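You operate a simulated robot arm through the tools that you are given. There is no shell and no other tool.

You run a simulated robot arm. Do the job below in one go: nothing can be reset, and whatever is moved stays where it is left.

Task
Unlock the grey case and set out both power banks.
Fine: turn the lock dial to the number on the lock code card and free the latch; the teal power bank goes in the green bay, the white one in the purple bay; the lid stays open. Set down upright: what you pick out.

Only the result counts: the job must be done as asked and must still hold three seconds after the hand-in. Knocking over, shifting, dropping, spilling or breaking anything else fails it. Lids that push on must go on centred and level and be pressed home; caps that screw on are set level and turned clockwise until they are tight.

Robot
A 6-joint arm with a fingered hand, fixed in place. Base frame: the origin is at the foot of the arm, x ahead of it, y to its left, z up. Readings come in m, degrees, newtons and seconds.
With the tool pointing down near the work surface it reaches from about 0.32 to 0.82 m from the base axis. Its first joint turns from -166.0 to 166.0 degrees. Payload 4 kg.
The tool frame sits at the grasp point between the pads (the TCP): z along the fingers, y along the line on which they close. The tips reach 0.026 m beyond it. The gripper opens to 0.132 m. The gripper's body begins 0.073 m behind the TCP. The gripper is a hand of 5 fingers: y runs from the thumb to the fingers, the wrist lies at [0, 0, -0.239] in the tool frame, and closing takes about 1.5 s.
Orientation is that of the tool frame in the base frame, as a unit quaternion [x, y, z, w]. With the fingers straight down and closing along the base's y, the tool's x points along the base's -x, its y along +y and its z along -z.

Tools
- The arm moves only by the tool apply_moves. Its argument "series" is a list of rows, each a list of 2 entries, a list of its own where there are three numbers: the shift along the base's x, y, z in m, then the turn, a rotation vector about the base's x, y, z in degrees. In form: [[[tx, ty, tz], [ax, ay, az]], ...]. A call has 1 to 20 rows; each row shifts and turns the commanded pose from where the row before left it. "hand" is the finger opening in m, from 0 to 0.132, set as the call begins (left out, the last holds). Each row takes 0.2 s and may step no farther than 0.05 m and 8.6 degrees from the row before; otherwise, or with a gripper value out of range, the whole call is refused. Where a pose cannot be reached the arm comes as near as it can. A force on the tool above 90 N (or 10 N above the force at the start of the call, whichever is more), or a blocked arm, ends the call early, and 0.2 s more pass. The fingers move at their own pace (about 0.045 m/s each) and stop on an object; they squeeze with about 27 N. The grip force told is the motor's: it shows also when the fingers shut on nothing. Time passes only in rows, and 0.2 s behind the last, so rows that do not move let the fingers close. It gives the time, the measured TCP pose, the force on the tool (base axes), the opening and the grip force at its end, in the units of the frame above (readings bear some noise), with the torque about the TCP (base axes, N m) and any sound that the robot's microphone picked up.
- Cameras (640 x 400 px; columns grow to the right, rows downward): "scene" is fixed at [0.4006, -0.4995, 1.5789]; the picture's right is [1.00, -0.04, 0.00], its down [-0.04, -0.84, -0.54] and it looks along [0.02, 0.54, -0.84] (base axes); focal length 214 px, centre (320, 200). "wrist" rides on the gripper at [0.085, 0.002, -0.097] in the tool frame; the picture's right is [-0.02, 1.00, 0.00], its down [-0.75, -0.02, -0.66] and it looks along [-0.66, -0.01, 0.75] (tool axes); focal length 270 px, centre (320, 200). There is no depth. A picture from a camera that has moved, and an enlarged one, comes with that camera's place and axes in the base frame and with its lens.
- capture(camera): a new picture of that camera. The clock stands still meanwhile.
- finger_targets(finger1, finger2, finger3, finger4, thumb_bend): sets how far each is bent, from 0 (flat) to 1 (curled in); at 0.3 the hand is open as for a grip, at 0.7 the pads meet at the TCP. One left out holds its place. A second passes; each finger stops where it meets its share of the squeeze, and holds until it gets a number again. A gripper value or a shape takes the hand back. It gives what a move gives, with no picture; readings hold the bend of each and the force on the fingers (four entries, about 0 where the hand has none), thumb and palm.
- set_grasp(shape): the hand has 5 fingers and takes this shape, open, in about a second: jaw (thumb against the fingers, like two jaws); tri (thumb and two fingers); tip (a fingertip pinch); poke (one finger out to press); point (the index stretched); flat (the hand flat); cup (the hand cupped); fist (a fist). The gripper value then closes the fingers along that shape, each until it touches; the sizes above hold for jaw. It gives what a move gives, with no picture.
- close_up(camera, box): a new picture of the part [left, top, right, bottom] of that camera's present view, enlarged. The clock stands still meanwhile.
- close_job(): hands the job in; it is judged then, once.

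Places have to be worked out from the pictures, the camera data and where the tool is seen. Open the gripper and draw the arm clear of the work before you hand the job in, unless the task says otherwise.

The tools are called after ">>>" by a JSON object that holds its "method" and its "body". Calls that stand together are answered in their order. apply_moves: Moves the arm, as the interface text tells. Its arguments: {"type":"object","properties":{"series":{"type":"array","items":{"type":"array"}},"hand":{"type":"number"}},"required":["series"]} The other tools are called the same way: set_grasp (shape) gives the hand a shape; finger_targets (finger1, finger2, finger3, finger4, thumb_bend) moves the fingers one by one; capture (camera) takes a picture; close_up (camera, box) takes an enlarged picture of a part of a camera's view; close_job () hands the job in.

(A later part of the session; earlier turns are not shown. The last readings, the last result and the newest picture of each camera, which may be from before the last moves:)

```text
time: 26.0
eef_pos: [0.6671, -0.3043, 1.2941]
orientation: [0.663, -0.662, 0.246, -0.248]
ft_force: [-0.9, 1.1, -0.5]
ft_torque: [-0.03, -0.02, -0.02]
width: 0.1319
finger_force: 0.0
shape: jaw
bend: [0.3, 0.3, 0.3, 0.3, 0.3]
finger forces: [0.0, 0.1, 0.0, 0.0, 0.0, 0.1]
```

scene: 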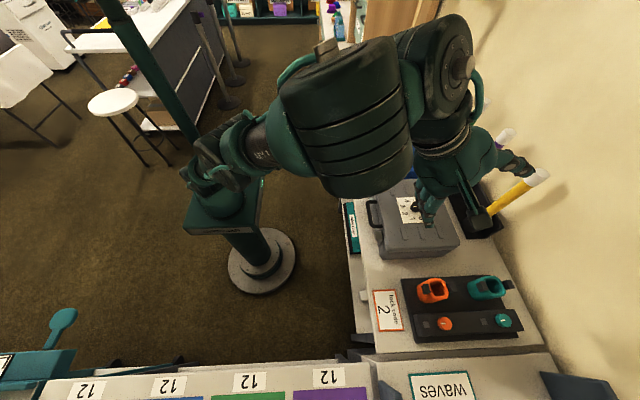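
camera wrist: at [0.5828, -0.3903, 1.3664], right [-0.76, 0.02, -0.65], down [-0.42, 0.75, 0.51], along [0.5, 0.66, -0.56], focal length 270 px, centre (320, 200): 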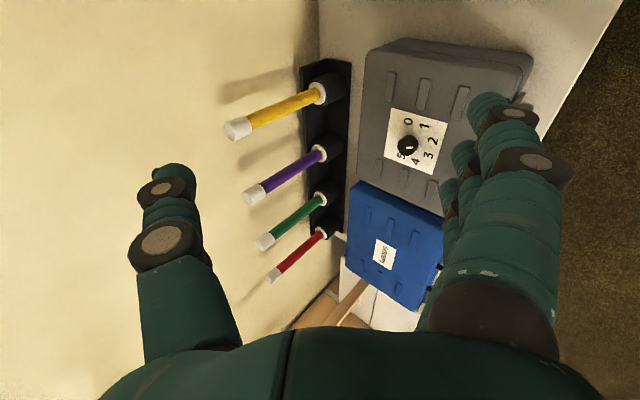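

The commanded pose follows where the arm actually is. With the hand turned and pitched about 41°, I'll move down toward the front of the case in modest steps to see whether it's reachable.

>>> {"method": "apply_moves", "body": {"series": [[[-0.01, 0, -0.03], [0, 0, 0]], [[-0.01, 0, -0.03], [0, 0, 0]], [[-0.01, 0, -0.03], [0, 0, 0]], [[-0.01, 0, -0.03], [0, 0, 0]], [[0, 0, 0], [0, 0, 0]]]}}

>>> {"method": "capture", "body": {"camera": "scene"}}

```text
time: 27.2
eef_pos: [0.6728, -0.3261, 1.2545]
orientation: [0.663, -0.662, 0.246, -0.248]
ft_force: [0.5, 0.3, -0.5]
ft_torque: [0.01, 0.03, 0.0]
width: 0.1321
finger_force: 0.0
shape: jaw
bend: [0.3, 0.3, 0.3, 0.3, 0.3]
finger forces: [0.0, 0.1, 0.0, 0.1, 0.1, 0.0]
out of reach, approached as far as the arm can: row 1, 2, 3, 4
```

```text
taken
```

scene: 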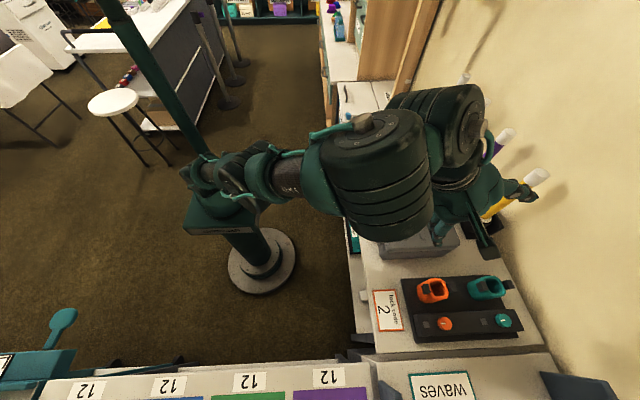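

The limit acts on this heading: tool yaw beyond roughly +60° isn't available here. I'll undo the pitch and swing the hand the other way to a yaw of -90°, with thumb in front and fingers behind, while staying high and clear.

>>> {"method": "apply_moves", "body": {"series": [[[0, 0.005, 0], [0, 8.18, 0]], [[0, 0.005, 0], [0, 8.18, 0]], [[0, 0.005, 0], [0, 8.18, 0]], [[0, 0.005, 0], [0, 8.18, 0]], [[0, 0.005, 0], [0, 8.18, 0]], [[-0.01, 0.005, -0.005], [0, 0, -8.5]], [[-0.01, 0.005, -0.005], [0, 0, -8.5]], [[-0.01, 0.005, -0.005], [0, 0, -8.5]], [[-0.01, 0.005, -0.005], [0, 0, -8.5]], [[-0.01, 0.005, -0.005], [0, 0, -8.5]], [[-0.01, 0.005, -0.005], [0, 0, -8.5]], [[-0.01, 0.005, -0.005], [0, 0, -8.5]], [[-0.01, 0.005, -0.005], [0, 0, -8.5]], [[-0.01, 0.005, -0.005], [0, 0, -8.5]], [[-0.01, 0.005, -0.005], [0, 0, -8.5]], [[-0.01, 0.005, -0.005], [0, 0, -8.5]], [[0, 0, 0], [0, 0, 0]]]}}

```text
time: 30.8
eef_pos: [0.5019, -0.2821, 1.1555]
orientation: [0.031, 1.0, 0.0, 0.0]
ft_force: [-0.6, 0.0, 0.1]
ft_torque: [0.0, 0.01, 0.01]
width: 0.132
finger_force: 0.0
shape: jaw
bend: [0.3, 0.3, 0.3, 0.3, 0.3]
finger forces: [0.1, 0.0, 0.0, 0.0, 0.0, 0.0]
out of reach, approached as far as the arm can: row 1, 2, 3, 4, 5, 9, 10, 11, 12, 13, 14, 15, 16
```

The hand is back to a near-default heading at (0.502, -0.282, 1.156), but many rows were flagged. I'll check the arm's posture.

>>> {"method": "capture", "body": {"camera": "scene"}}

>>> {"method": "capture", "body": {"camera": "wrist"}}

```text
taken
```

scene: 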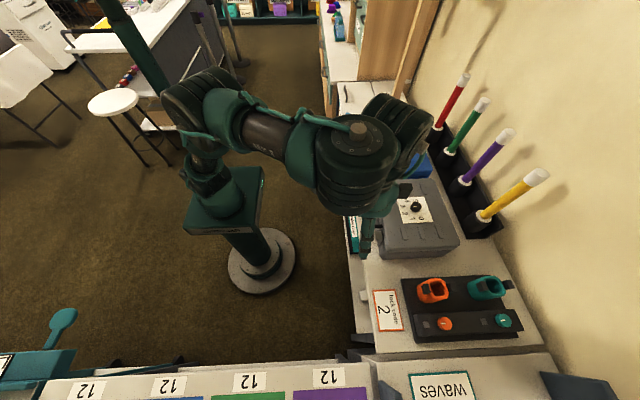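

```text
taken
camera wrist: at [0.4177, -0.2753, 1.252], right [0.08, 1.0, 0.0], down [0.75, -0.06, 0.66], along [0.66, -0.05, -0.75], focal length 270 px, centre (320, 200)
```

wrist: 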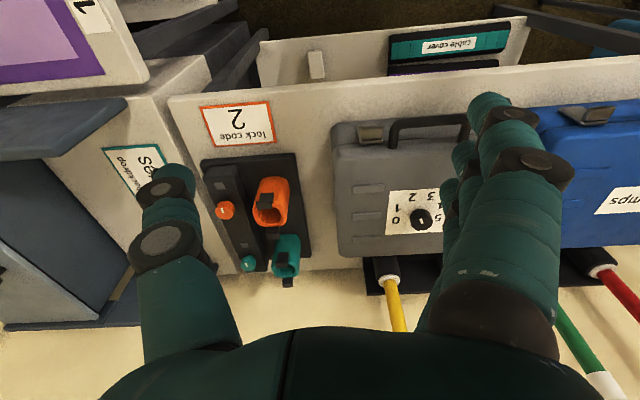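

The posture looks normal. I'll now turn toward -90° yaw in place, moving slightly toward the case's centre line, and see whether it tracks.

>>> {"method": "apply_moves", "body": {"series": [[[0.008, 0.01, 0], [0, 0, -8]], [[0.008, 0.01, 0], [0, 0, -8]], [[0.008, 0.01, 0], [0, 0, -8]], [[0.008, 0.01, 0], [0, 0, -8]], [[0.008, 0.01, 0], [0, 0, -8]], [[0, 0, 0], [0, 0, 0]]]}}

```text
time: 32.2
eef_pos: [0.5429, -0.2303, 1.1555]
orientation: [0.371, 0.929, -0.002, 0.002]
ft_force: [0.0, 0.0, 0.1]
ft_torque: [0.0, 0.0, 0.01]
width: 0.1319
finger_force: 0.0
shape: jaw
bend: [0.3, 0.3, 0.3, 0.3, 0.3]
finger forces: [0.0, 0.0, 0.1, 0.0, 0.0, 0.0]
```

That tracked with no flag. I'll continue to a yaw of -90°.

>>> {"method": "apply_moves", "body": {"series": [[[0, 0, 0], [0, 0, -7.75]], [[0, 0, 0], [0, 0, -7.75]], [[0, 0, 0], [0, 0, -7.75]], [[0, 0, 0], [0, 0, -7.75]], [[0, 0, 0], [0, 0, -7.75]], [[0, 0, 0], [0, 0, -7.75]], [[0, 0, 0], [0, 0, 0]]]}}

```text
time: 33.8
eef_pos: [0.543, -0.2328, 1.1553]
orientation: [0.708, 0.707, -0.002, 0.001]
ft_force: [0.5, 0.9, -0.1]
ft_torque: [-0.01, -0.02, 0.02]
width: 0.132
finger_force: 0.0
shape: jaw
bend: [0.3, 0.3, 0.3, 0.3, 0.3]
finger forces: [0.0, 0.1, 0.1, 0.1, 0.0, 0.0]
```

Yaw -90° works. Now I'll pitch the tool forward in steps of -8° about y and check it's reachable.

>>> {"method": "apply_moves", "body": {"series": [[[0, 0, 0], [0, -8, 0]], [[0, 0, 0], [0, -8, 0]], [[0, 0, 0], [0, -8, 0]], [[0, 0, 0], [0, 0, 0]]]}}

```text
time: 34.8
eef_pos: [0.602, -0.2703, 1.2419]
orientation: [0.692, 0.692, 0.145, 0.145]
ft_force: [0.4, 0.2, 0.7]
ft_torque: [-0.01, 0.0, 0.02]
width: 0.132
finger_force: 0.1
shape: jaw
bend: [0.3, 0.3, 0.3, 0.3, 0.3]
finger forces: [0.0, 0.0, 0.1, 0.0, 0.1, 0.1]
out of reach, approached as far as the arm can: row 1, 2, 3
```

Forward pitch is refused here too; the arm drifted up and out to (0.602, -0.270, 1.242). I'll look at the posture to understand the limit.

>>> {"method": "capture", "body": {"camera": "scene"}}

>>> {"method": "close_up", "body": {"camera": "scene", "box": [160, 40, 480, 300]}}

```text
taken
```

scene: 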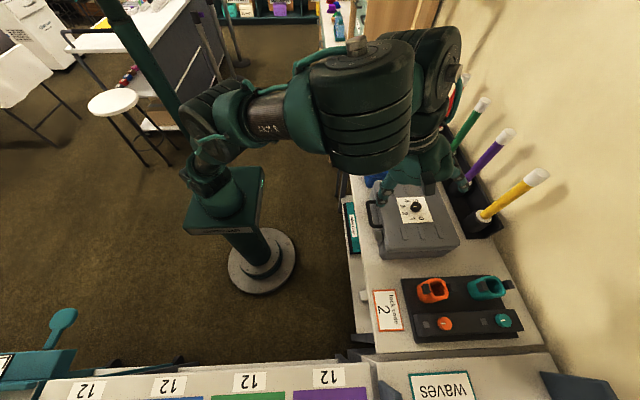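

```text
1.54 times, centred on (320, 170) of scene
camera zoom: at [0.4006, -0.4995, 1.5789], right [1.0, -0.04, 0.0], down [-0.04, -0.84, -0.54], along [0.02, 0.54, -0.84], focal length 330 px, centre (320, 246)
```

zoom: 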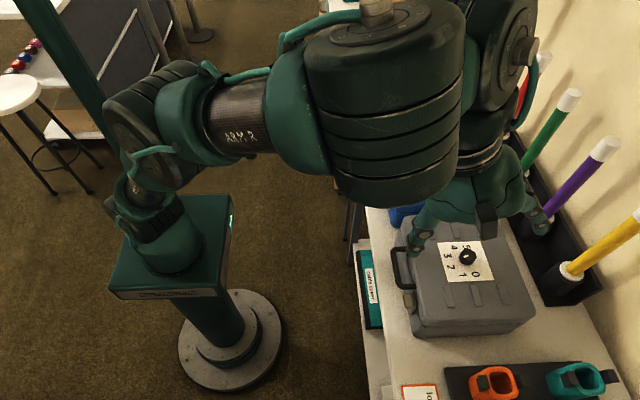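

The arm has three parallel main joints, so forward pitch ought to be possible somewhere. I'll test whether step size is the issue by moving down slowly at this 24° pitch.

>>> {"method": "apply_moves", "body": {"series": [[[0, 0, -0.008], [0, 0, 0]], [[0, 0, -0.008], [0, 0, 0]], [[0, 0, -0.008], [0, 0, 0]], [[0, 0, -0.008], [0, 0, 0]], [[0, 0, 0], [0, 0, 0]]]}}

```text
time: 36.0
eef_pos: [0.6128, -0.2764, 1.2301]
orientation: [0.692, 0.692, 0.145, 0.147]
ft_force: [-0.3, 0.0, -0.6]
ft_torque: [-0.01, -0.03, -0.01]
width: 0.1318
finger_force: 0.0
shape: jaw
bend: [0.3, 0.3, 0.3, 0.3, 0.3]
finger forces: [0.1, 0.0, 0.1, 0.1, 0.1, 0.0]
out of reach, approached as far as the arm can: row 1, 2, 3, 4
```

Even slow downward motion slides along a limit, so forward pitch isn't usable low down; tool-down works well. I'll un-pitch, return to a yaw of about 0 and try the fingertip-pinch shape as a pressing tool.

>>> {"method": "apply_moves", "body": {"series": [[[0, 0, 0], [0, 7.9, 0]], [[0, 0, 0], [0, 7.9, 0]], [[0, 0, 0], [0, 7.8, 0]], [[-0.02, 0.01, -0.02], [0, 0, 7.5]], [[-0.02, 0.01, -0.02], [0, 0, 7.5]], [[-0.02, 0.01, -0.02], [0, 0, 7.5]], [[0, 0.01, -0.02], [0, 0, 7.5]], [[0, 0, 0], [0, 0, 7.5]], [[0, 0, 0], [0, 0, 7.5]], [[0, 0, 0], [0, 0, 7.5]], [[0, 0, 0], [0, 0, 7.5]], [[0, 0, 0], [0, 0, 7.5]], [[0, 0, 0], [0, 0, 7.5]], [[0, 0, 0], [0, 0, 7.5]], [[0, 0, 0], [0, 0, 7.5]], [[0, 0, 0], [0, 0, 0]]]}}

>>> {"method": "set_grasp", "body": {"shape": "tip"}}

>>> {"method": "apply_moves", "body": {"series": [[[0, 0, 0], [0, 0, 0]], [[0, 0, 0], [0, 0, 0]], [[0, 0, 0], [0, 0, 0]], [[0, 0, 0], [0, 0, 0]], [[0, 0, 0], [0, 0, 0]], [[0, 0, 0], [0, 0, 0]], [[0, 0, 0], [0, 0, 0]], [[0, 0, 0], [0, 0, 0]]], "hand": 0.0}}

>>> {"method": "capture", "body": {"camera": "wrist"}}

>>> {"method": "close_up", "body": {"camera": "scene", "box": [300, 100, 440, 260]}}

```text
time: 39.4
eef_pos: [0.4967, -0.2828, 1.1093]
orientation: [0.0, 0.992, 0.121, 0.031]
ft_force: [-0.5, 0.0, 0.5]
ft_torque: [0.01, 0.0, 0.02]
width: 0.132
finger_force: 0.1
shape: jaw
bend: [0.3, 0.3, 0.3, 0.3, 0.3]
finger forces: [0.1, 0.1, 0.0, 0.1, 0.0, 0.0]
out of reach, approached as far as the arm can: row 1, 2, 3, 4, 5, 6, 7, 8, 9, 10, 11, 12, 13, 14, 15
```

```text
time: 40.3
eef_pos: [0.4972, -0.2831, 1.1109]
orientation: [0.001, 0.992, 0.121, 0.032]
ft_force: [-0.9, 0.0, 0.3]
ft_torque: [0.01, 0.03, -0.02]
width: 0.1318
finger_force: 0.0
shape: tip
bend: [0.0, 0.3, 0.3, 0.0, 0.3]
finger forces: [0.0, 0.0, 0.0, 0.1, 0.0, 0.1]
```

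```text
time: 42.1
eef_pos: [0.497, -0.2822, 1.1099]
orientation: [0.001, 0.992, 0.12, 0.031]
ft_force: [-0.2, 0.7, 0.4]
ft_torque: [0.0, 0.03, 0.01]
width: 0.0
finger_force: 14.6
shape: tip
bend: [0.03, 0.63, 0.63, 0.03, 0.66]
finger forces: [0.0, 0.0, 0.1, 0.1, 0.0, 0.0]
```

```text
taken
camera wrist: at [0.4069, -0.3041, 1.1989], right [0.02, 0.97, 0.24], down [0.71, -0.18, 0.68], along [0.7, 0.16, -0.69], focal length 270 px, centre (320, 200)
```

wrist: 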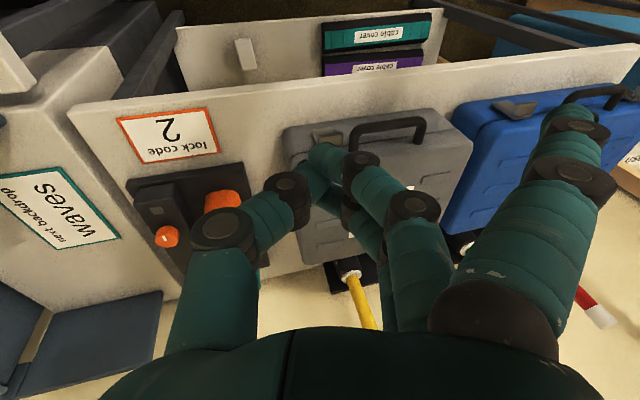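

```text
2.50 times, centred on (370, 180) of scene
camera zoom: at [0.4006, -0.4995, 1.5789], right [1.0, -0.04, 0.0], down [-0.04, -0.84, -0.54], along [0.02, 0.54, -0.84], focal length 536 px, centre (195, 250)
```

zoom: 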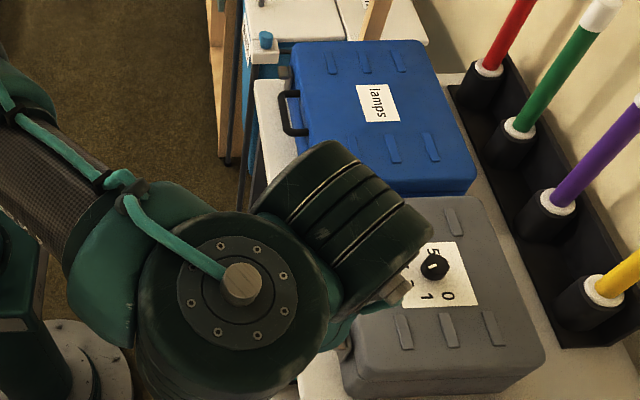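

The tool is now tilted about 14° and the arm seems stuck in an awkward branch. I'll look at the whole arm, then work back toward a pose known to be good, near (0.43, -0.13, 1.12) with tool down.

>>> {"method": "capture", "body": {"camera": "scene"}}

>>> {"method": "apply_moves", "body": {"series": [[[-0.01, 0.03, 0.03], [0, 0, 0]], [[-0.01, 0.03, 0.03], [0, 0, 0]], [[-0.01, 0.03, 0.03], [0, 0, 0]], [[-0.01, 0.03, 0.03], [0, 0, 0]], [[0, 0, 0], [0, 0, 0]]]}}

>>> {"method": "capture", "body": {"camera": "scene"}}

```text
taken
```

scene: 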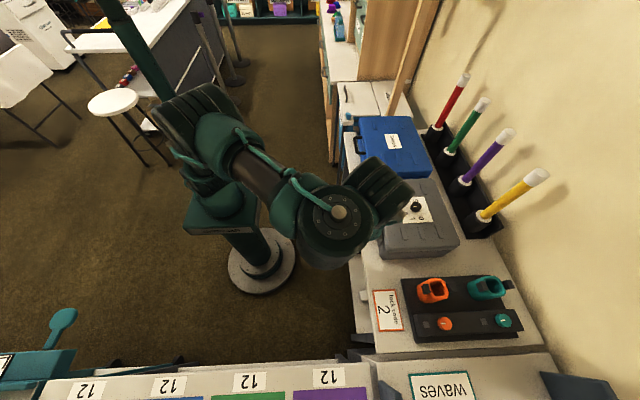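

```text
time: 43.3
eef_pos: [0.4459, -0.1477, 1.1866]
orientation: [0.001, 0.992, 0.121, 0.033]
ft_force: [0.4, 0.1, -0.5]
ft_torque: [-0.02, -0.01, 0.02]
width: 0.0
finger_force: 26.9
shape: tip
bend: [0.26, 0.63, 0.63, 0.26, 0.67]
finger forces: [0.0, 0.0, 0.1, 0.0, 0.1, 0.0]
out of reach, approached as far as the arm can: row 1, 2, 3, 4
```

```text
taken
```

scene: 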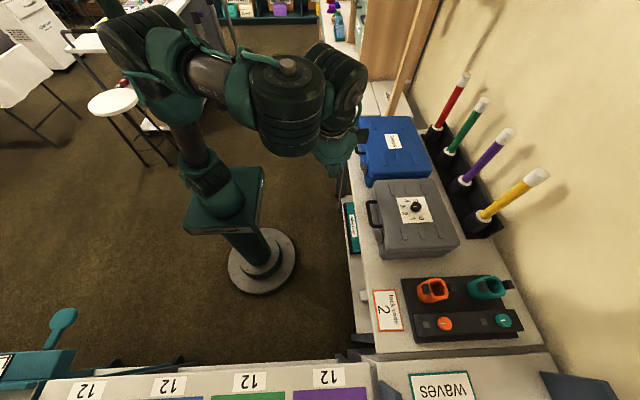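

The wrist is in a different, flipped branch compared with the start. I'll head for the starting pose and level the tool again, since that pose is well inside the reach.

>>> {"method": "apply_moves", "body": {"series": [[[-0.02, 0.015, 0.035], [-3.5, 1, 0]], [[-0.02, 0.015, 0.035], [-3.5, 1, 0]], [[-0.02, 0.015, 0.035], [-3.5, 1, 0]], [[-0.017, 0.015, 0.035], [-3.4, 0.7, 0]], [[0, 0, 0], [0, 0, 0]]]}}

>>> {"method": "capture", "body": {"camera": "scene"}}

```text
time: 44.5
eef_pos: [0.3833, -0.0808, 1.2502]
orientation: [0.0, 1.0, -0.006, 0.004]
ft_force: [-0.8, 0.3, -0.4]
ft_torque: [0.02, -0.01, -0.01]
width: 0.0
finger_force: 27.3
shape: tip
bend: [0.26, 0.63, 0.63, 0.26, 0.67]
finger forces: [0.0, 0.0, 0.0, 0.0, 0.0, 0.0]
out of reach, approached as far as the arm can: row 1, 2, 3, 4
```

```text
taken
```

scene: 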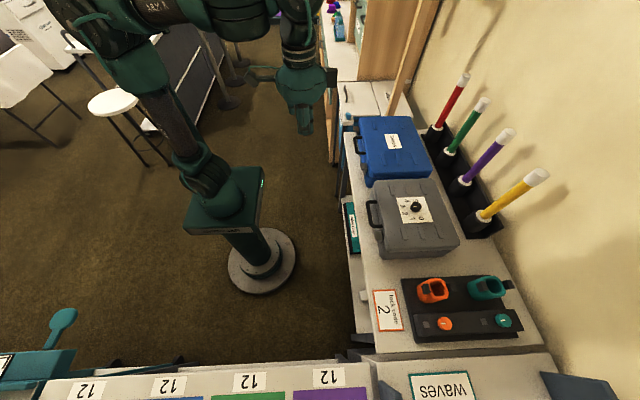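

The arm's shape looks like the starting branch again. I'll level the last bit and return to the earlier good pose to confirm there's no flag.

>>> {"method": "apply_moves", "body": {"series": [[[0.012, -0.012, -0.03], [0.7, 0.4, 0]], [[0.012, -0.012, -0.03], [0, 0, 0]], [[0.012, -0.012, -0.03], [0, 0, 0]], [[0.012, -0.012, -0.03], [0, 0, 0]], [[0, 0, 0], [0, 0, 0]]]}}

>>> {"method": "capture", "body": {"camera": "wrist"}}

>>> {"method": "close_up", "body": {"camera": "scene", "box": [270, 60, 400, 220]}}

```text
time: 45.7
eef_pos: [0.4053, -0.1245, 1.1449]
orientation: [0.003, 1.0, 0.007, -0.006]
ft_force: [-0.5, -0.9, 0.1]
ft_torque: [-0.02, 0.02, -0.01]
width: 0.0
finger_force: 26.9
shape: tip
bend: [0.26, 0.63, 0.63, 0.27, 0.67]
finger forces: [0.0, 0.1, 0.0, 0.1, 0.0, 0.0]
```

```text
taken
camera wrist: at [0.3217, -0.1247, 1.2426], right [0.02, 1.0, 0.01], down [0.76, -0.03, 0.65], along [0.65, 0.0, -0.76], focal length 270 px, centre (320, 200)
```

wrist: 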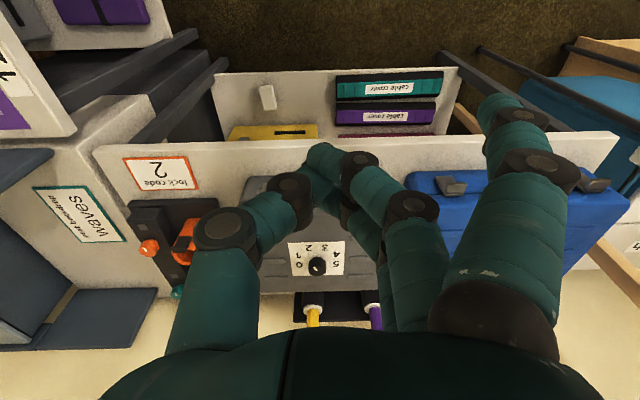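

```text
2.50 times, centred on (335, 140) of scene
camera zoom: at [0.4006, -0.4995, 1.5789], right [1.0, -0.04, 0.0], down [-0.04, -0.84, -0.54], along [0.02, 0.54, -0.84], focal length 536 px, centre (282, 350)
```

zoom: 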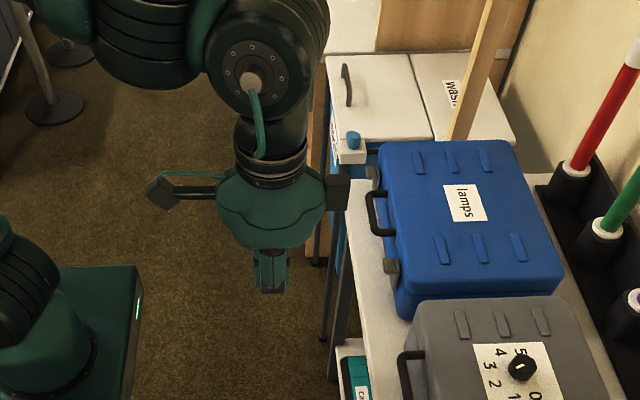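

The arm is back in the good branch with no flags. I'll retest forward pitch from here, in small steps.

>>> {"method": "apply_moves", "body": {"series": [[[0.02, 0, 0], [0, -5, 0]], [[0.02, 0, 0], [0, -5, 0]], [[0.02, 0, 0], [0, -5, 0]], [[0.02, 0, 0], [0, -5, 0]], [[0, 0, 0], [0, 0, 0]]]}}

```text
time: 46.9
eef_pos: [0.4836, -0.1245, 1.1462]
orientation: [0.0, 0.986, 0.008, 0.169]
ft_force: [0.4, 0.3, -0.2]
ft_torque: [-0.02, -0.01, -0.01]
width: 0.0
finger_force: 26.9
shape: tip
bend: [0.26, 0.63, 0.63, 0.27, 0.67]
finger forces: [0.0, 0.1, 0.0, 0.0, 0.0, 0.0]
```

Forward pitch works in this branch with 20° and no flag. Keeping the pitch, I'll now turn the hand about its own axis so the thumb faces the robot, half the turn first.

>>> {"method": "apply_moves", "body": {"series": [[[0.005, -0.005, 0], [2.5, 0.1, -7.08]], [[0.005, -0.005, 0], [2.5, 0.1, -7.08]], [[0.005, -0.005, 0], [2.5, 0.1, -7.08]], [[0.005, -0.005, 0], [2.5, 0.1, -7.08]], [[0.005, -0.005, 0], [2.5, 0.1, -7.08]], [[0.005, -0.005, 0], [2.5, 0.1, -7.08]], [[0, 0, 0], [0, 0, 0]]]}}

```text
time: 48.5
eef_pos: [0.5134, -0.1565, 1.1457]
orientation: [0.379, 0.91, 0.072, 0.154]
ft_force: [-0.5, 0.8, 0.2]
ft_torque: [0.0, 0.01, 0.02]
width: 0.0
finger_force: 26.9
shape: tip
bend: [0.26, 0.63, 0.63, 0.27, 0.67]
finger forces: [0.0, 0.0, 0.1, 0.0, 0.0, 0.0]
```

No flag. I'll do the second half of the turn.

>>> {"method": "apply_moves", "body": {"series": [[[0.003, -0.006, 0], [2.5, 0.1, -7.08]], [[0.003, -0.006, 0], [2.5, 0.1, -7.08]], [[0.003, -0.006, 0], [2.5, 0.1, -7.08]], [[0.003, -0.006, 0], [2.5, 0.1, -7.08]], [[0.003, -0.006, 0], [2.5, 0.1, -7.08]], [[0.003, -0.006, 0], [2.5, 0.1, -7.08]], [[0, 0, 0], [0, 0, 0]]]}}

>>> {"method": "capture", "body": {"camera": "scene"}}

```text
time: 50.1
eef_pos: [0.5335, -0.1909, 1.1456]
orientation: [0.698, 0.696, 0.125, 0.114]
ft_force: [0.2, 0.0, 0.0]
ft_torque: [-0.01, 0.01, -0.04]
width: 0.0001
finger_force: 26.8
shape: tip
bend: [0.26, 0.63, 0.63, 0.27, 0.67]
finger forces: [0.0, 0.0, 0.0, 0.0, 0.1, 0.0]
```

```text
taken
```

scene: 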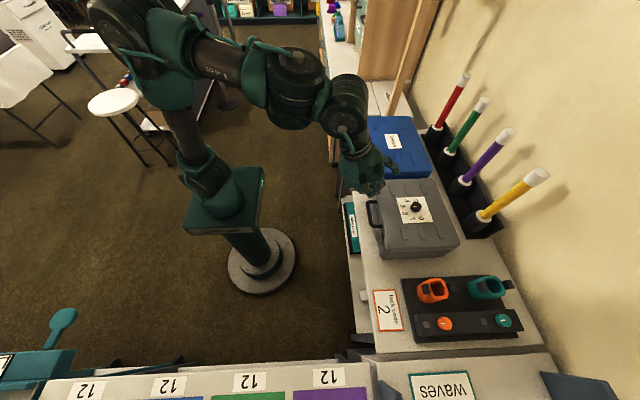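

Yaw -90° with 20° pitch is reached cleanly. I'll pitch a further 25°.

>>> {"method": "apply_moves", "body": {"series": [[[0, -0.003, -0.005], [0, -5, 0]], [[0, -0.003, -0.005], [0, -5, 0]], [[0, -0.003, -0.005], [0, -5, 0]], [[0, -0.003, -0.005], [0, -5, 0]], [[0, -0.003, -0.005], [0, -5, 0]], [[0, 0, 0], [0, 0, 0]]]}}

>>> {"method": "finger_targets", "body": {"finger1": 0.0, "finger2": 0.0, "finger3": 0.0, "finger4": 0.0, "thumb_bend": 0.5}}

>>> {"method": "capture", "body": {"camera": "wrist"}}

>>> {"method": "close_up", "body": {"camera": "scene", "box": [310, 90, 450, 250]}}

```text
time: 51.5
eef_pos: [0.531, -0.2081, 1.1195]
orientation: [0.654, 0.654, 0.273, 0.264]
ft_force: [0.8, -0.1, 0.0]
ft_torque: [0.0, -0.02, -0.01]
width: 0.0
finger_force: 26.9
shape: tip
bend: [0.26, 0.63, 0.63, 0.27, 0.67]
finger forces: [0.0, 0.0, 0.0, 0.0, 0.0, 0.0]
```

```text
time: 52.5
eef_pos: [0.5317, -0.2079, 1.1213]
orientation: [0.654, 0.655, 0.272, 0.263]
ft_force: [0.5, -0.6, 0.1]
ft_torque: [0.01, 0.0, -0.02]
width: 0.1362
finger_force: 0.0
shape: fingers
bend: [0.0, 0.0, 0.0, 0.0, 0.5]
finger forces: [0.0, 0.0, 0.1, 0.0, 0.1, 0.2]
```

```text
taken
camera wrist: at [0.4646, -0.1254, 1.1908], right [0.71, -0.03, 0.7], down [-0.47, -0.76, 0.45], along [0.52, -0.65, -0.55], focal length 270 px, centre (320, 200)
```

wrist: 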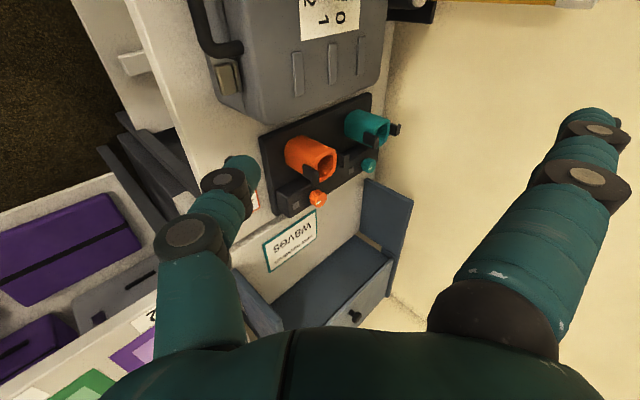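

```text
2.50 times, centred on (380, 170) of scene
camera zoom: at [0.4006, -0.4995, 1.5789], right [1.0, -0.04, 0.0], down [-0.04, -0.84, -0.54], along [0.02, 0.54, -0.84], focal length 536 px, centre (170, 275)
```

zoom: 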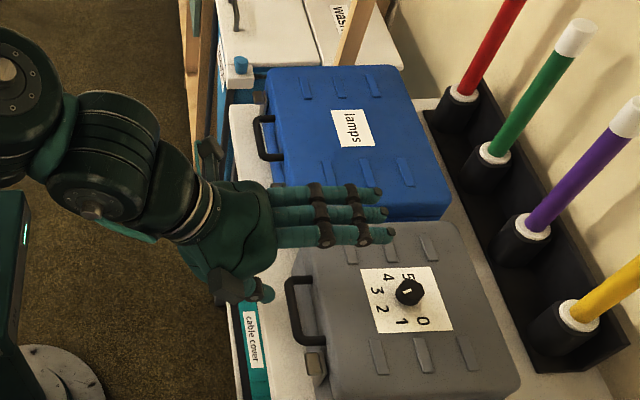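

The pose is good: pitched 45°, fingers flat and level above, thumb low with its tip at about (0.515, -0.202, 1.080), i.e. TCP + (-0.017, +0.006, -0.041). I'll bring the thumb above the tab and check.

>>> {"method": "apply_moves", "body": {"series": [[[0.017, -0.003, -0.022], [0, 0, 0]], [[0.017, -0.003, -0.022], [0, 0, 0]], [[0.017, -0.003, -0.022], [0, 0, 0]], [[0.017, -0.003, -0.022], [0, 0, 0]], [[0.009, 0.0, -0.022], [0, 0, 0]], [[0.009, 0.0, -0.022], [0, 0, 0]], [[0, 0, 0], [0, 0, 0]]]}}

>>> {"method": "capture", "body": {"camera": "wrist"}}

>>> {"method": "close_up", "body": {"camera": "scene", "box": [345, 160, 445, 260]}}

```text
time: 54.1
eef_pos: [0.6168, -0.2191, 0.9874]
orientation: [0.655, 0.654, 0.272, 0.264]
ft_force: [-0.4, -0.3, -0.2]
ft_torque: [0.02, 0.01, 0.0]
width: 0.1364
finger_force: 0.2
shape: fingers
bend: [0.0, 0.0, 0.0, 0.0, 0.5]
finger forces: [0.1, 0.1, 0.0, 0.0, 0.0, 0.0]
```

```text
taken
camera wrist: at [0.5496, -0.1365, 1.0584], right [0.71, -0.03, 0.7], down [-0.47, -0.76, 0.45], along [0.52, -0.65, -0.55], focal length 270 px, centre (320, 200)
```

wrist: 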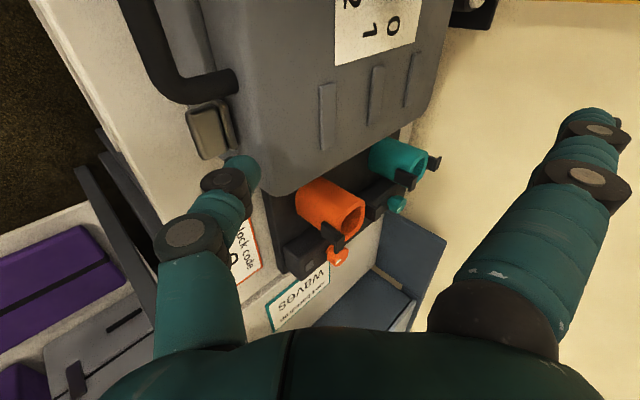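

```text
4.00 times, centred on (395, 210) of scene
camera zoom: at [0.4006, -0.4995, 1.5789], right [1.0, -0.04, 0.0], down [-0.04, -0.84, -0.54], along [0.02, 0.54, -0.84], focal length 858 px, centre (20, 160)
```

zoom: 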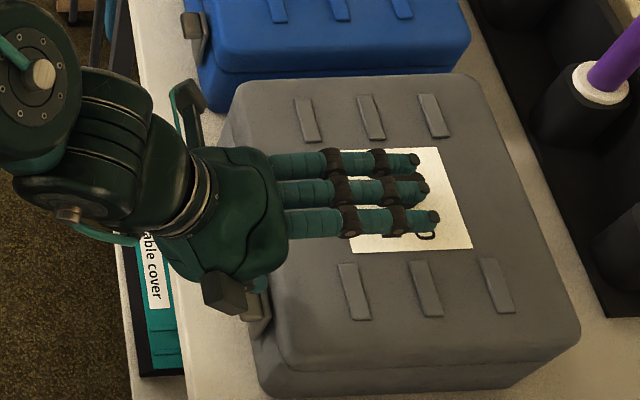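

The projection of the tab matches where I see it, so the thumb is about 5 cm straight above it. I'll descend most of the way, then continue in small steps while watching the force.

>>> {"method": "apply_moves", "body": {"series": [[[0.002, 0, -0.015], [0, 0, 0]], [[0, 0, -0.015], [0, 0, 0]], [[0, 0, 0], [0, 0, 0]]]}}

>>> {"method": "apply_moves", "body": {"series": [[[0, 0, -0.004], [0, 0, 0]], [[0, 0, -0.004], [0, 0, 0]], [[0, 0, 0], [0, 0, 0]]]}}

>>> {"method": "capture", "body": {"camera": "wrist"}}

```text
time: 54.9
eef_pos: [0.6184, -0.2197, 0.9597]
orientation: [0.655, 0.654, 0.272, 0.263]
ft_force: [-0.5, 0.2, -0.6]
ft_torque: [-0.03, 0.0, 0.0]
width: 0.136
finger_force: 0.1
shape: fingers
bend: [0.0, 0.0, 0.0, 0.0, 0.5]
finger forces: [0.1, 0.1, 0.0, 0.0, 0.0, 0.0]
```

```text
time: 55.7
eef_pos: [0.6198, -0.2193, 0.9524]
orientation: [0.655, 0.654, 0.273, 0.263]
ft_force: [-1.6, -0.6, 4.9]
ft_torque: [-0.04, 0.16, -0.02]
width: 0.1347
finger_force: 2.0
shape: fingers
bend: [0.0, 0.0, 0.0, 0.0, 0.51]
finger forces: [0.1, 0.0, 0.0, 0.1, 4.8, 0.1]
```

```text
taken
camera wrist: at [0.5515, -0.1365, 1.0225], right [0.71, -0.03, 0.7], down [-0.47, -0.76, 0.45], along [0.52, -0.65, -0.55], focal length 270 px, centre (320, 200)
```

wrist: 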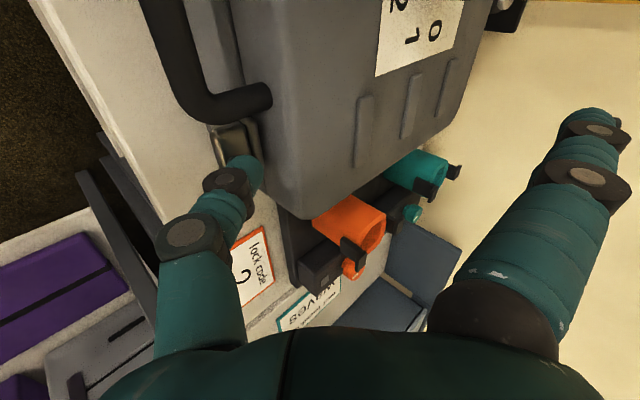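

The thumb touches the tab, with 4.8 N on it. I'll press down gently with a slight outward drift and watch how it yields.

>>> {"method": "apply_moves", "body": {"series": [[[-0.001, 0, -0.003], [0, 0, 0]], [[-0.001, 0, -0.003], [0, 0, 0]], [[0, 0, 0], [0, 0, 0]]]}}

>>> {"method": "close_up", "body": {"camera": "wrist", "box": [180, 90, 300, 210]}}

```text
time: 56.5
eef_pos: [0.618, -0.2185, 0.945]
orientation: [0.654, 0.654, 0.274, 0.264]
ft_force: [-4.8, 0.1, 14.3]
ft_torque: [-0.1, 0.29, -0.01]
width: 0.1281
finger_force: 7.1
shape: fingers
bend: [0.0, 0.0, 0.0, 0.0, 0.53]
finger forces: [0.1, 0.0, 0.0, 0.1, 14.2, 0.0]
```

```text
3.33 times, centred on (240, 150) of wrist
camera zoom: at [0.5503, -0.136, 1.0167], right [0.71, -0.03, 0.7], down [-0.47, -0.76, 0.45], along [0.52, -0.65, -0.55], focal length 901 px, centre (587, 367)
```

zoom: 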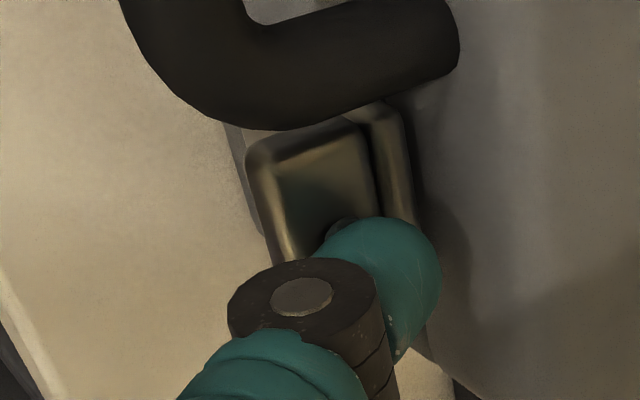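

The thumb is bearing near the plate at x≈0.612, not on the tab's outer half, and nothing has moved yet. I'll lift, shift 10 mm outward and 4 mm in +y, and press again.

>>> {"method": "apply_moves", "body": {"series": [[[0, 0, 0.006], [0, 0, 0]], [[0, 0, 0.008], [0, 0, 0]], [[-0.011, 0.004, 0], [0, 0, 0]], [[0, 0, -0.008], [0, 0, 0]], [[0, 0, -0.004], [0, 0, 0]], [[0, 0, 0], [0, 0, 0]]]}}

>>> {"method": "close_up", "body": {"camera": "wrist", "box": [180, 90, 300, 210]}}

```text
time: 57.9
eef_pos: [0.6075, -0.215, 0.9463]
orientation: [0.654, 0.654, 0.274, 0.264]
ft_force: [-2.0, 0.6, 4.6]
ft_torque: [0.02, 0.18, 0.03]
width: 0.1356
finger_force: 2.1
shape: fingers
bend: [0.0, 0.0, 0.0, 0.0, 0.51]
finger forces: [0.0, 0.1, 0.0, 0.1, 4.5, 0.0]
```

```text
3.33 times, centred on (240, 150) of wrist
camera zoom: at [0.5401, -0.1331, 1.0171], right [0.71, -0.03, 0.7], down [-0.47, -0.76, 0.45], along [0.52, -0.65, -0.55], focal length 901 px, centre (587, 367)
```

zoom: 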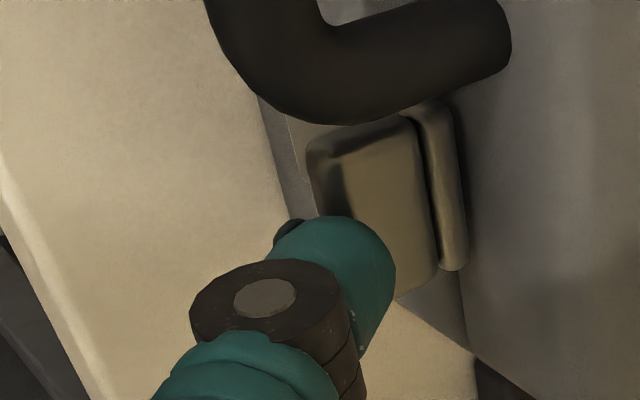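

The thumb is now on the outer half of the tab with a light touch. I'll press down further.

>>> {"method": "apply_moves", "body": {"series": [[[0, 0, -0.003], [0, 0, 0]], [[0, 0, -0.003], [0, 0, 0]], [[0, 0, -0.003], [0, 0, 0]], [[0, 0, 0], [0, 0, 0]]]}}

>>> {"method": "close_up", "body": {"camera": "wrist", "box": [180, 90, 300, 210]}}

```text
time: 58.9
eef_pos: [0.6064, -0.2145, 0.9361]
orientation: [0.654, 0.654, 0.273, 0.263]
ft_force: [-3.0, -0.6, 1.9]
ft_torque: [-0.05, 0.2, -0.05]
width: 0.1372
finger_force: 1.0
shape: fingers
bend: [0.0, 0.0, 0.0, 0.0, 0.51]
finger forces: [0.1, 0.1, 0.0, 0.0, 3.3, 0.0]
```

```text
3.33 times, centred on (240, 150) of wrist
camera zoom: at [0.5393, -0.1322, 1.0071], right [0.71, -0.03, 0.7], down [-0.47, -0.76, 0.45], along [0.52, -0.65, -0.56], focal length 901 px, centre (587, 367)
```

zoom: 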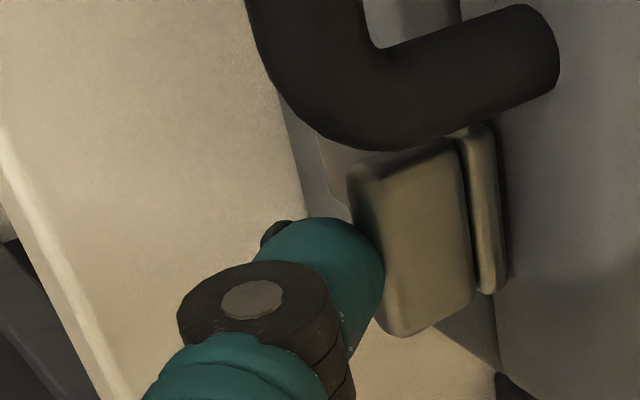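

The thumb slipped off the front of the tab. I'll lift, set it about 6 mm further in, and press again nearer the tab's middle.

>>> {"method": "apply_moves", "body": {"series": [[[-0.002, 0, 0.008], [0, 0, 0]], [[0, 0, 0.01], [0, 0, 0]], [[0.0085, 0.004, 0], [0, 0, 0]], [[0, 0, -0.007], [0, 0, 0]], [[0, 0, -0.004], [0, 0, 0]], [[0, 0, -0.003], [0, 0, 0]], [[0, 0, 0], [0, 0, 0]]]}}

>>> {"method": "close_up", "body": {"camera": "wrist", "box": [180, 90, 300, 210]}}

```text
time: 60.5
eef_pos: [0.6145, -0.2115, 0.9414]
orientation: [0.654, 0.654, 0.273, 0.264]
ft_force: [-6.6, -0.8, 20.9]
ft_torque: [-0.12, 0.27, -0.03]
width: 0.1223
finger_force: 9.9
shape: fingers
bend: [0.0, 0.0, 0.0, 0.0, 0.55]
finger forces: [0.0, 0.0, 0.0, 0.0, 19.7, 0.0]
```

```text
3.33 times, centred on (240, 150) of wrist
camera zoom: at [0.5457, -0.1286, 1.0115], right [0.71, -0.03, 0.7], down [-0.47, -0.76, 0.45], along [0.52, -0.65, -0.55], focal length 901 px, centre (587, 367)
```

zoom: 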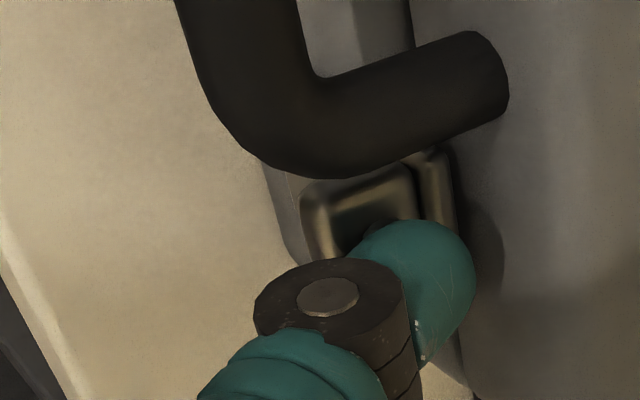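

Twenty newtons on the tab moved nothing, so I need to understand the latch better. I'll back off and turn the hand so the wrist camera looks level at the case front.

>>> {"method": "apply_moves", "body": {"series": [[[-0.005, 0, 0.02], [0, 0, 0]], [[-0.03, 0, 0.02], [0, 0, 0]], [[-0.03, 0, 0.02], [0, 0, 0]], [[-0.02, 0, 0.02], [0, 0, 0]], [[0, 0, 0], [-5.27, -0.09, 5.33]], [[0, 0, 0], [-5.27, -0.09, 5.33]], [[0, 0, 0], [-5.27, -0.09, 5.33]], [[0, 0, 0], [-5.27, -0.09, 5.33]], [[0, 0, 0], [-5.27, -0.09, 5.33]], [[0, 0, 0], [-5.27, -0.09, 5.33]], [[0, 0, 0], [-5.27, -0.09, 5.33]], [[0, 0, 0], [-5.27, -0.09, 5.33]], [[0, 0, 0], [-5.27, -0.09, 5.33]], [[0, 0, 0], [-5.27, -0.09, 5.33]], [[0, 0, 0], [-5.27, -0.09, 5.33]], [[0, 0, 0], [-5.27, -0.09, 5.33]], [[0, 0, 0], [0, 0, 0]]]}}

>>> {"method": "capture", "body": {"camera": "wrist"}}

>>> {"method": "capture", "body": {"camera": "scene"}}

```text
time: 64.1
eef_pos: [0.5284, -0.2124, 1.0209]
orientation: [0.001, 0.925, 0.005, 0.379]
ft_force: [-0.1, 0.5, -0.4]
ft_torque: [0.01, -0.01, 0.03]
width: 0.1363
finger_force: 0.0
shape: fingers
bend: [0.0, 0.0, 0.0, 0.0, 0.5]
finger forces: [0.1, 0.1, 0.0, 0.0, 0.0, 0.0]
```

```text
taken
camera wrist: at [0.3996, -0.2114, 1.0301], right [0.01, 1.0, 0.02], down [0.07, -0.02, 1.0], along [1.0, -0.01, -0.07], focal length 270 px, centre (320, 200)
```

wrist: 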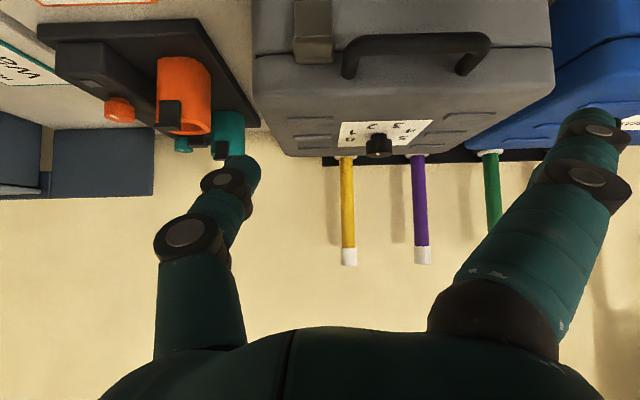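

```text
taken
```

scene: 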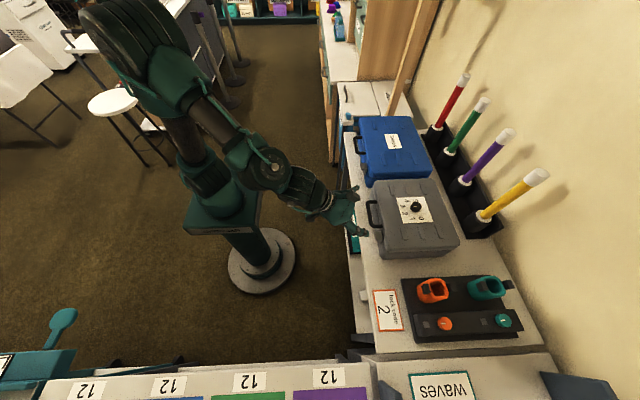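

The view is level now, with the picture upside down, but the latch is at the top edge. I'll lower the hand and back off slightly to centre it.

>>> {"method": "apply_moves", "body": {"series": [[[-0.01, -0.01, -0.025], [0, 0, 0]], [[-0.01, -0.01, -0.025], [0, 0, 0]], [[-0.005, -0.01, -0.025], [0, 0, 0]], [[0, 0, -0.02], [0, 0, 0]], [[0, 0, 0], [0, 0, 0]]]}}

>>> {"method": "capture", "body": {"camera": "wrist"}}

```text
time: 65.3
eef_pos: [0.5028, -0.2437, 0.9265]
orientation: [0.001, 0.925, 0.005, 0.38]
ft_force: [0.3, -0.1, 0.2]
ft_torque: [0.01, -0.03, 0.0]
width: 0.1361
finger_force: 0.1
shape: fingers
bend: [0.0, 0.0, 0.0, 0.0, 0.5]
finger forces: [0.0, 0.0, 0.1, 0.0, 0.0, 0.0]
```

```text
taken
camera wrist: at [0.3743, -0.2428, 0.9361], right [0.01, 1.0, 0.02], down [0.07, -0.03, 1.0], along [1.0, -0.01, -0.07], focal length 270 px, centre (320, 200)
```

wrist: 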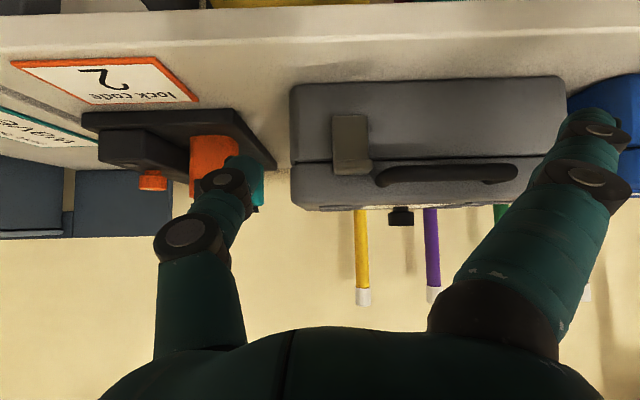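

>>> {"method": "close_up", "body": {"camera": "wrist", "box": [310, 95, 410, 195]}}

>>> {"method": "close_up", "body": {"camera": "wrist", "box": [280, 70, 560, 230]}}

```text
4.00 times, centred on (360, 145) of wrist
camera zoom: at [0.3743, -0.2428, 0.9361], right [0.01, 1.0, 0.02], down [0.07, -0.03, 1.0], along [1.0, -0.01, -0.07], focal length 1081 px, centre (160, 420)
```

zoom: 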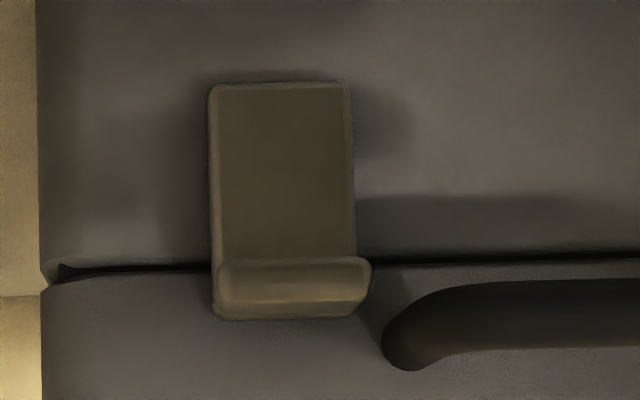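

```text
2.29 times, centred on (420, 150) of wrist
camera zoom: at [0.3743, -0.2428, 0.9361], right [0.01, 1.0, 0.02], down [0.07, -0.03, 1.0], along [1.0, -0.01, -0.07], focal length 618 px, centre (91, 314)
```

zoom: 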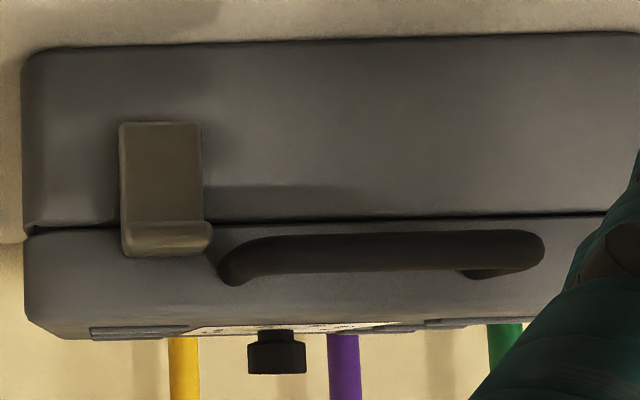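

From the front, the latch is a plate from about z 0.843 to 0.897 with a lip at its top, overlapping the seam at z≈0.884, so it should swing out and down about its lower edge. Rather than push, I'll pinch the lip with the thumb below and two middle fingers above, and pull it outward. I'll back off and turn the hand again.

>>> {"method": "apply_moves", "body": {"series": [[[-0.005, 0.008, 0.03], [0, 0, 0]], [[-0.005, 0.008, 0.03], [0, 0, 0]], [[0, 0.008, 0.03], [5.27, 0.09, -5.33]], [[0, 0, 0], [5.27, 0.09, -5.33]], [[0, 0, 0], [5.27, 0.09, -5.33]], [[0, 0, 0], [5.27, 0.09, -5.33]], [[0, 0, 0], [5.27, 0.09, -5.33]], [[0, 0, 0], [5.27, 0.09, -5.33]], [[0, 0, 0], [5.27, 0.09, -5.33]], [[0, 0, 0], [5.27, 0.09, -5.33]], [[0, 0, 0], [5.27, 0.09, -5.33]], [[0, 0, 0], [5.27, 0.09, -5.33]], [[0, 0, 0], [5.27, 0.09, -5.33]], [[0, 0, 0], [5.27, 0.09, -5.33]], [[0, 0, 0], [0, -5, 0]], [[0, 0, 0], [0, -5, 0]], [[0, 0, 0], [0, 0, 0]]]}}

>>> {"method": "set_grasp", "body": {"shape": "tri"}}

>>> {"method": "apply_moves", "body": {"series": [[[0, 0, 0], [0, 0, 0]], [[0, 0, 0], [0, 0, 0]], [[0, 0, 0], [0, 0, 0]], [[0, 0, 0], [0, 0, 0]], [[0, 0, 0], [0, 0, 0]]], "hand": 0.05}}

>>> {"method": "capture", "body": {"camera": "wrist"}}

>>> {"method": "close_up", "body": {"camera": "scene", "box": [310, 120, 430, 250]}}

```text
time: 68.9
eef_pos: [0.4943, -0.2175, 1.0153]
orientation: [0.628, 0.629, 0.329, 0.319]
ft_force: [0.8, 0.5, 0.4]
ft_torque: [0.0, -0.03, 0.01]
width: 0.1361
finger_force: 0.1
shape: fingers
bend: [0.0, 0.0, 0.0, 0.0, 0.5]
finger forces: [0.0, 0.1, 0.1, 0.1, 0.0, 0.1]
```

```text
time: 69.8
eef_pos: [0.4941, -0.2176, 1.0153]
orientation: [0.628, 0.629, 0.329, 0.318]
ft_force: [0.0, 0.3, -0.1]
ft_torque: [0.01, -0.04, 0.01]
width: 0.1319
finger_force: 0.0
shape: tri
bend: [0.0, 0.3, 0.3, 0.0, 0.3]
finger forces: [0.0, 0.1, 0.1, 0.0, 0.0, 0.0]
```

```text
time: 71.0
eef_pos: [0.4948, -0.2184, 1.0162]
orientation: [0.628, 0.63, 0.329, 0.318]
ft_force: [0.8, -0.6, -0.4]
ft_torque: [-0.01, -0.01, -0.03]
width: 0.0508
finger_force: 0.0
shape: tri
bend: [0.0, 0.73, 0.73, 0.0, 0.7]
finger forces: [0.1, 0.1, 0.0, 0.0, 0.1, 0.1]
```

```text
taken
camera wrist: at [0.4153, -0.1351, 1.0738], right [0.58, -0.03, 0.81], down [-0.54, -0.76, 0.36], along [0.61, -0.65, -0.46], focal length 270 px, centre (320, 200)
```

wrist: 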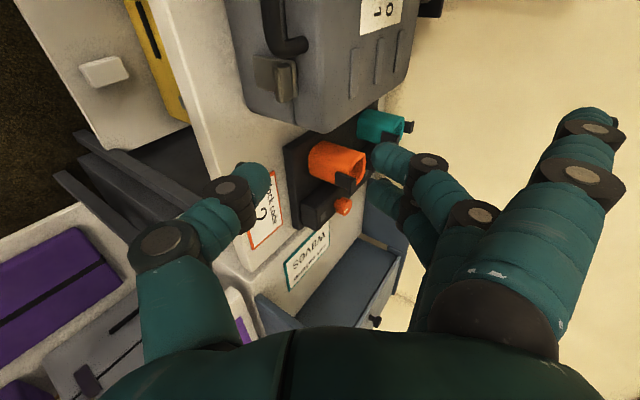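

```text
3.08 times, centred on (370, 185) of scene
camera zoom: at [0.4006, -0.4995, 1.5789], right [1.0, -0.04, 0.0], down [-0.04, -0.84, -0.54], along [0.02, 0.54, -0.84], focal length 660 px, centre (166, 246)
```

zoom: 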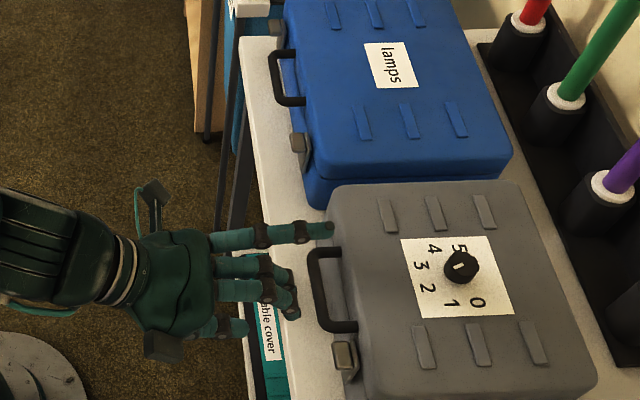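

The pinch geometry suggests a steeper pitch of about 70° for the lip. First I'll check that the case hasn't shifted, by taking the same scene close-ups as at the start.

>>> {"method": "close_up", "body": {"camera": "scene", "box": [362, 222, 402, 247]}}

>>> {"method": "close_up", "body": {"camera": "scene", "box": [340, 160, 500, 260]}}

>>> {"method": "close_up", "body": {"camera": "scene", "box": [395, 192, 435, 222]}}

```text
16.00 times, centred on (382, 234) of scene
camera zoom: at [0.4006, -0.4995, 1.5789], right [1.0, -0.04, 0.0], down [-0.04, -0.84, -0.54], along [0.02, 0.54, -0.84], focal length 3432 px, centre (-672, -352)
```

zoom: 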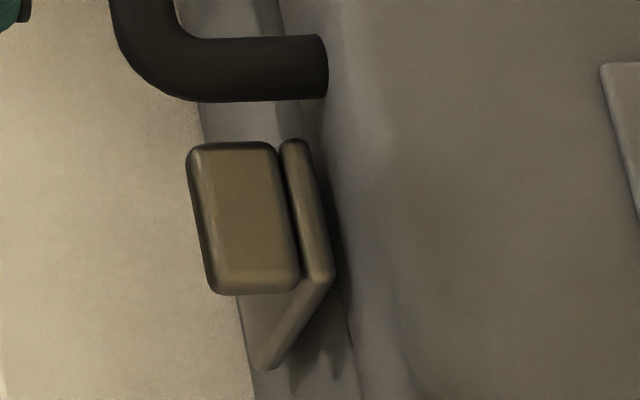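

```text
4.00 times, centred on (420, 210) of scene
camera zoom: at [0.4006, -0.4995, 1.5789], right [1.0, -0.04, 0.0], down [-0.04, -0.84, -0.54], along [0.02, 0.54, -0.84], focal length 858 px, centre (-80, 160)
```

zoom: 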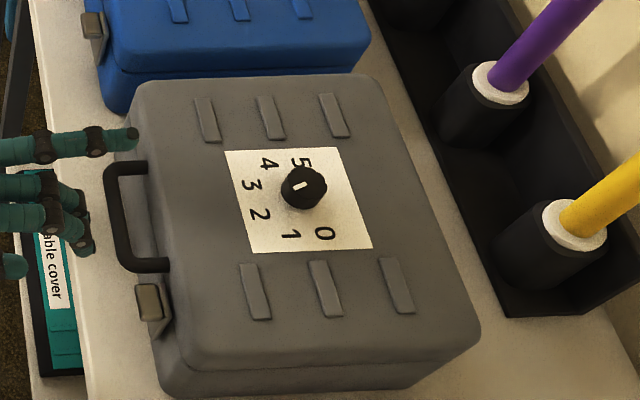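

```text
13.33 times, centred on (415, 207) of scene
camera zoom: at [0.4006, -0.4995, 1.5789], right [1.0, -0.04, 0.0], down [-0.04, -0.84, -0.54], along [0.02, 0.54, -0.84], focal length 2860 px, centre (-947, 107)
```

zoom: 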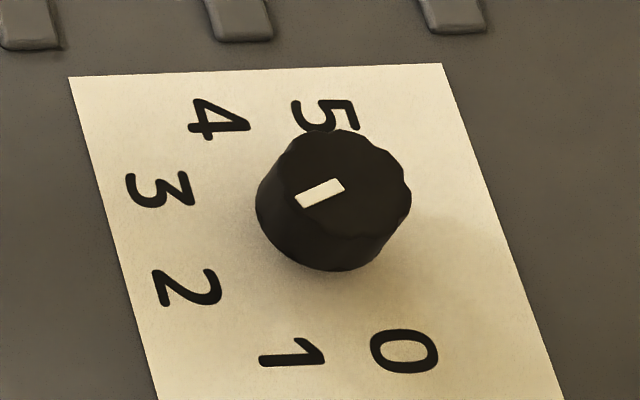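

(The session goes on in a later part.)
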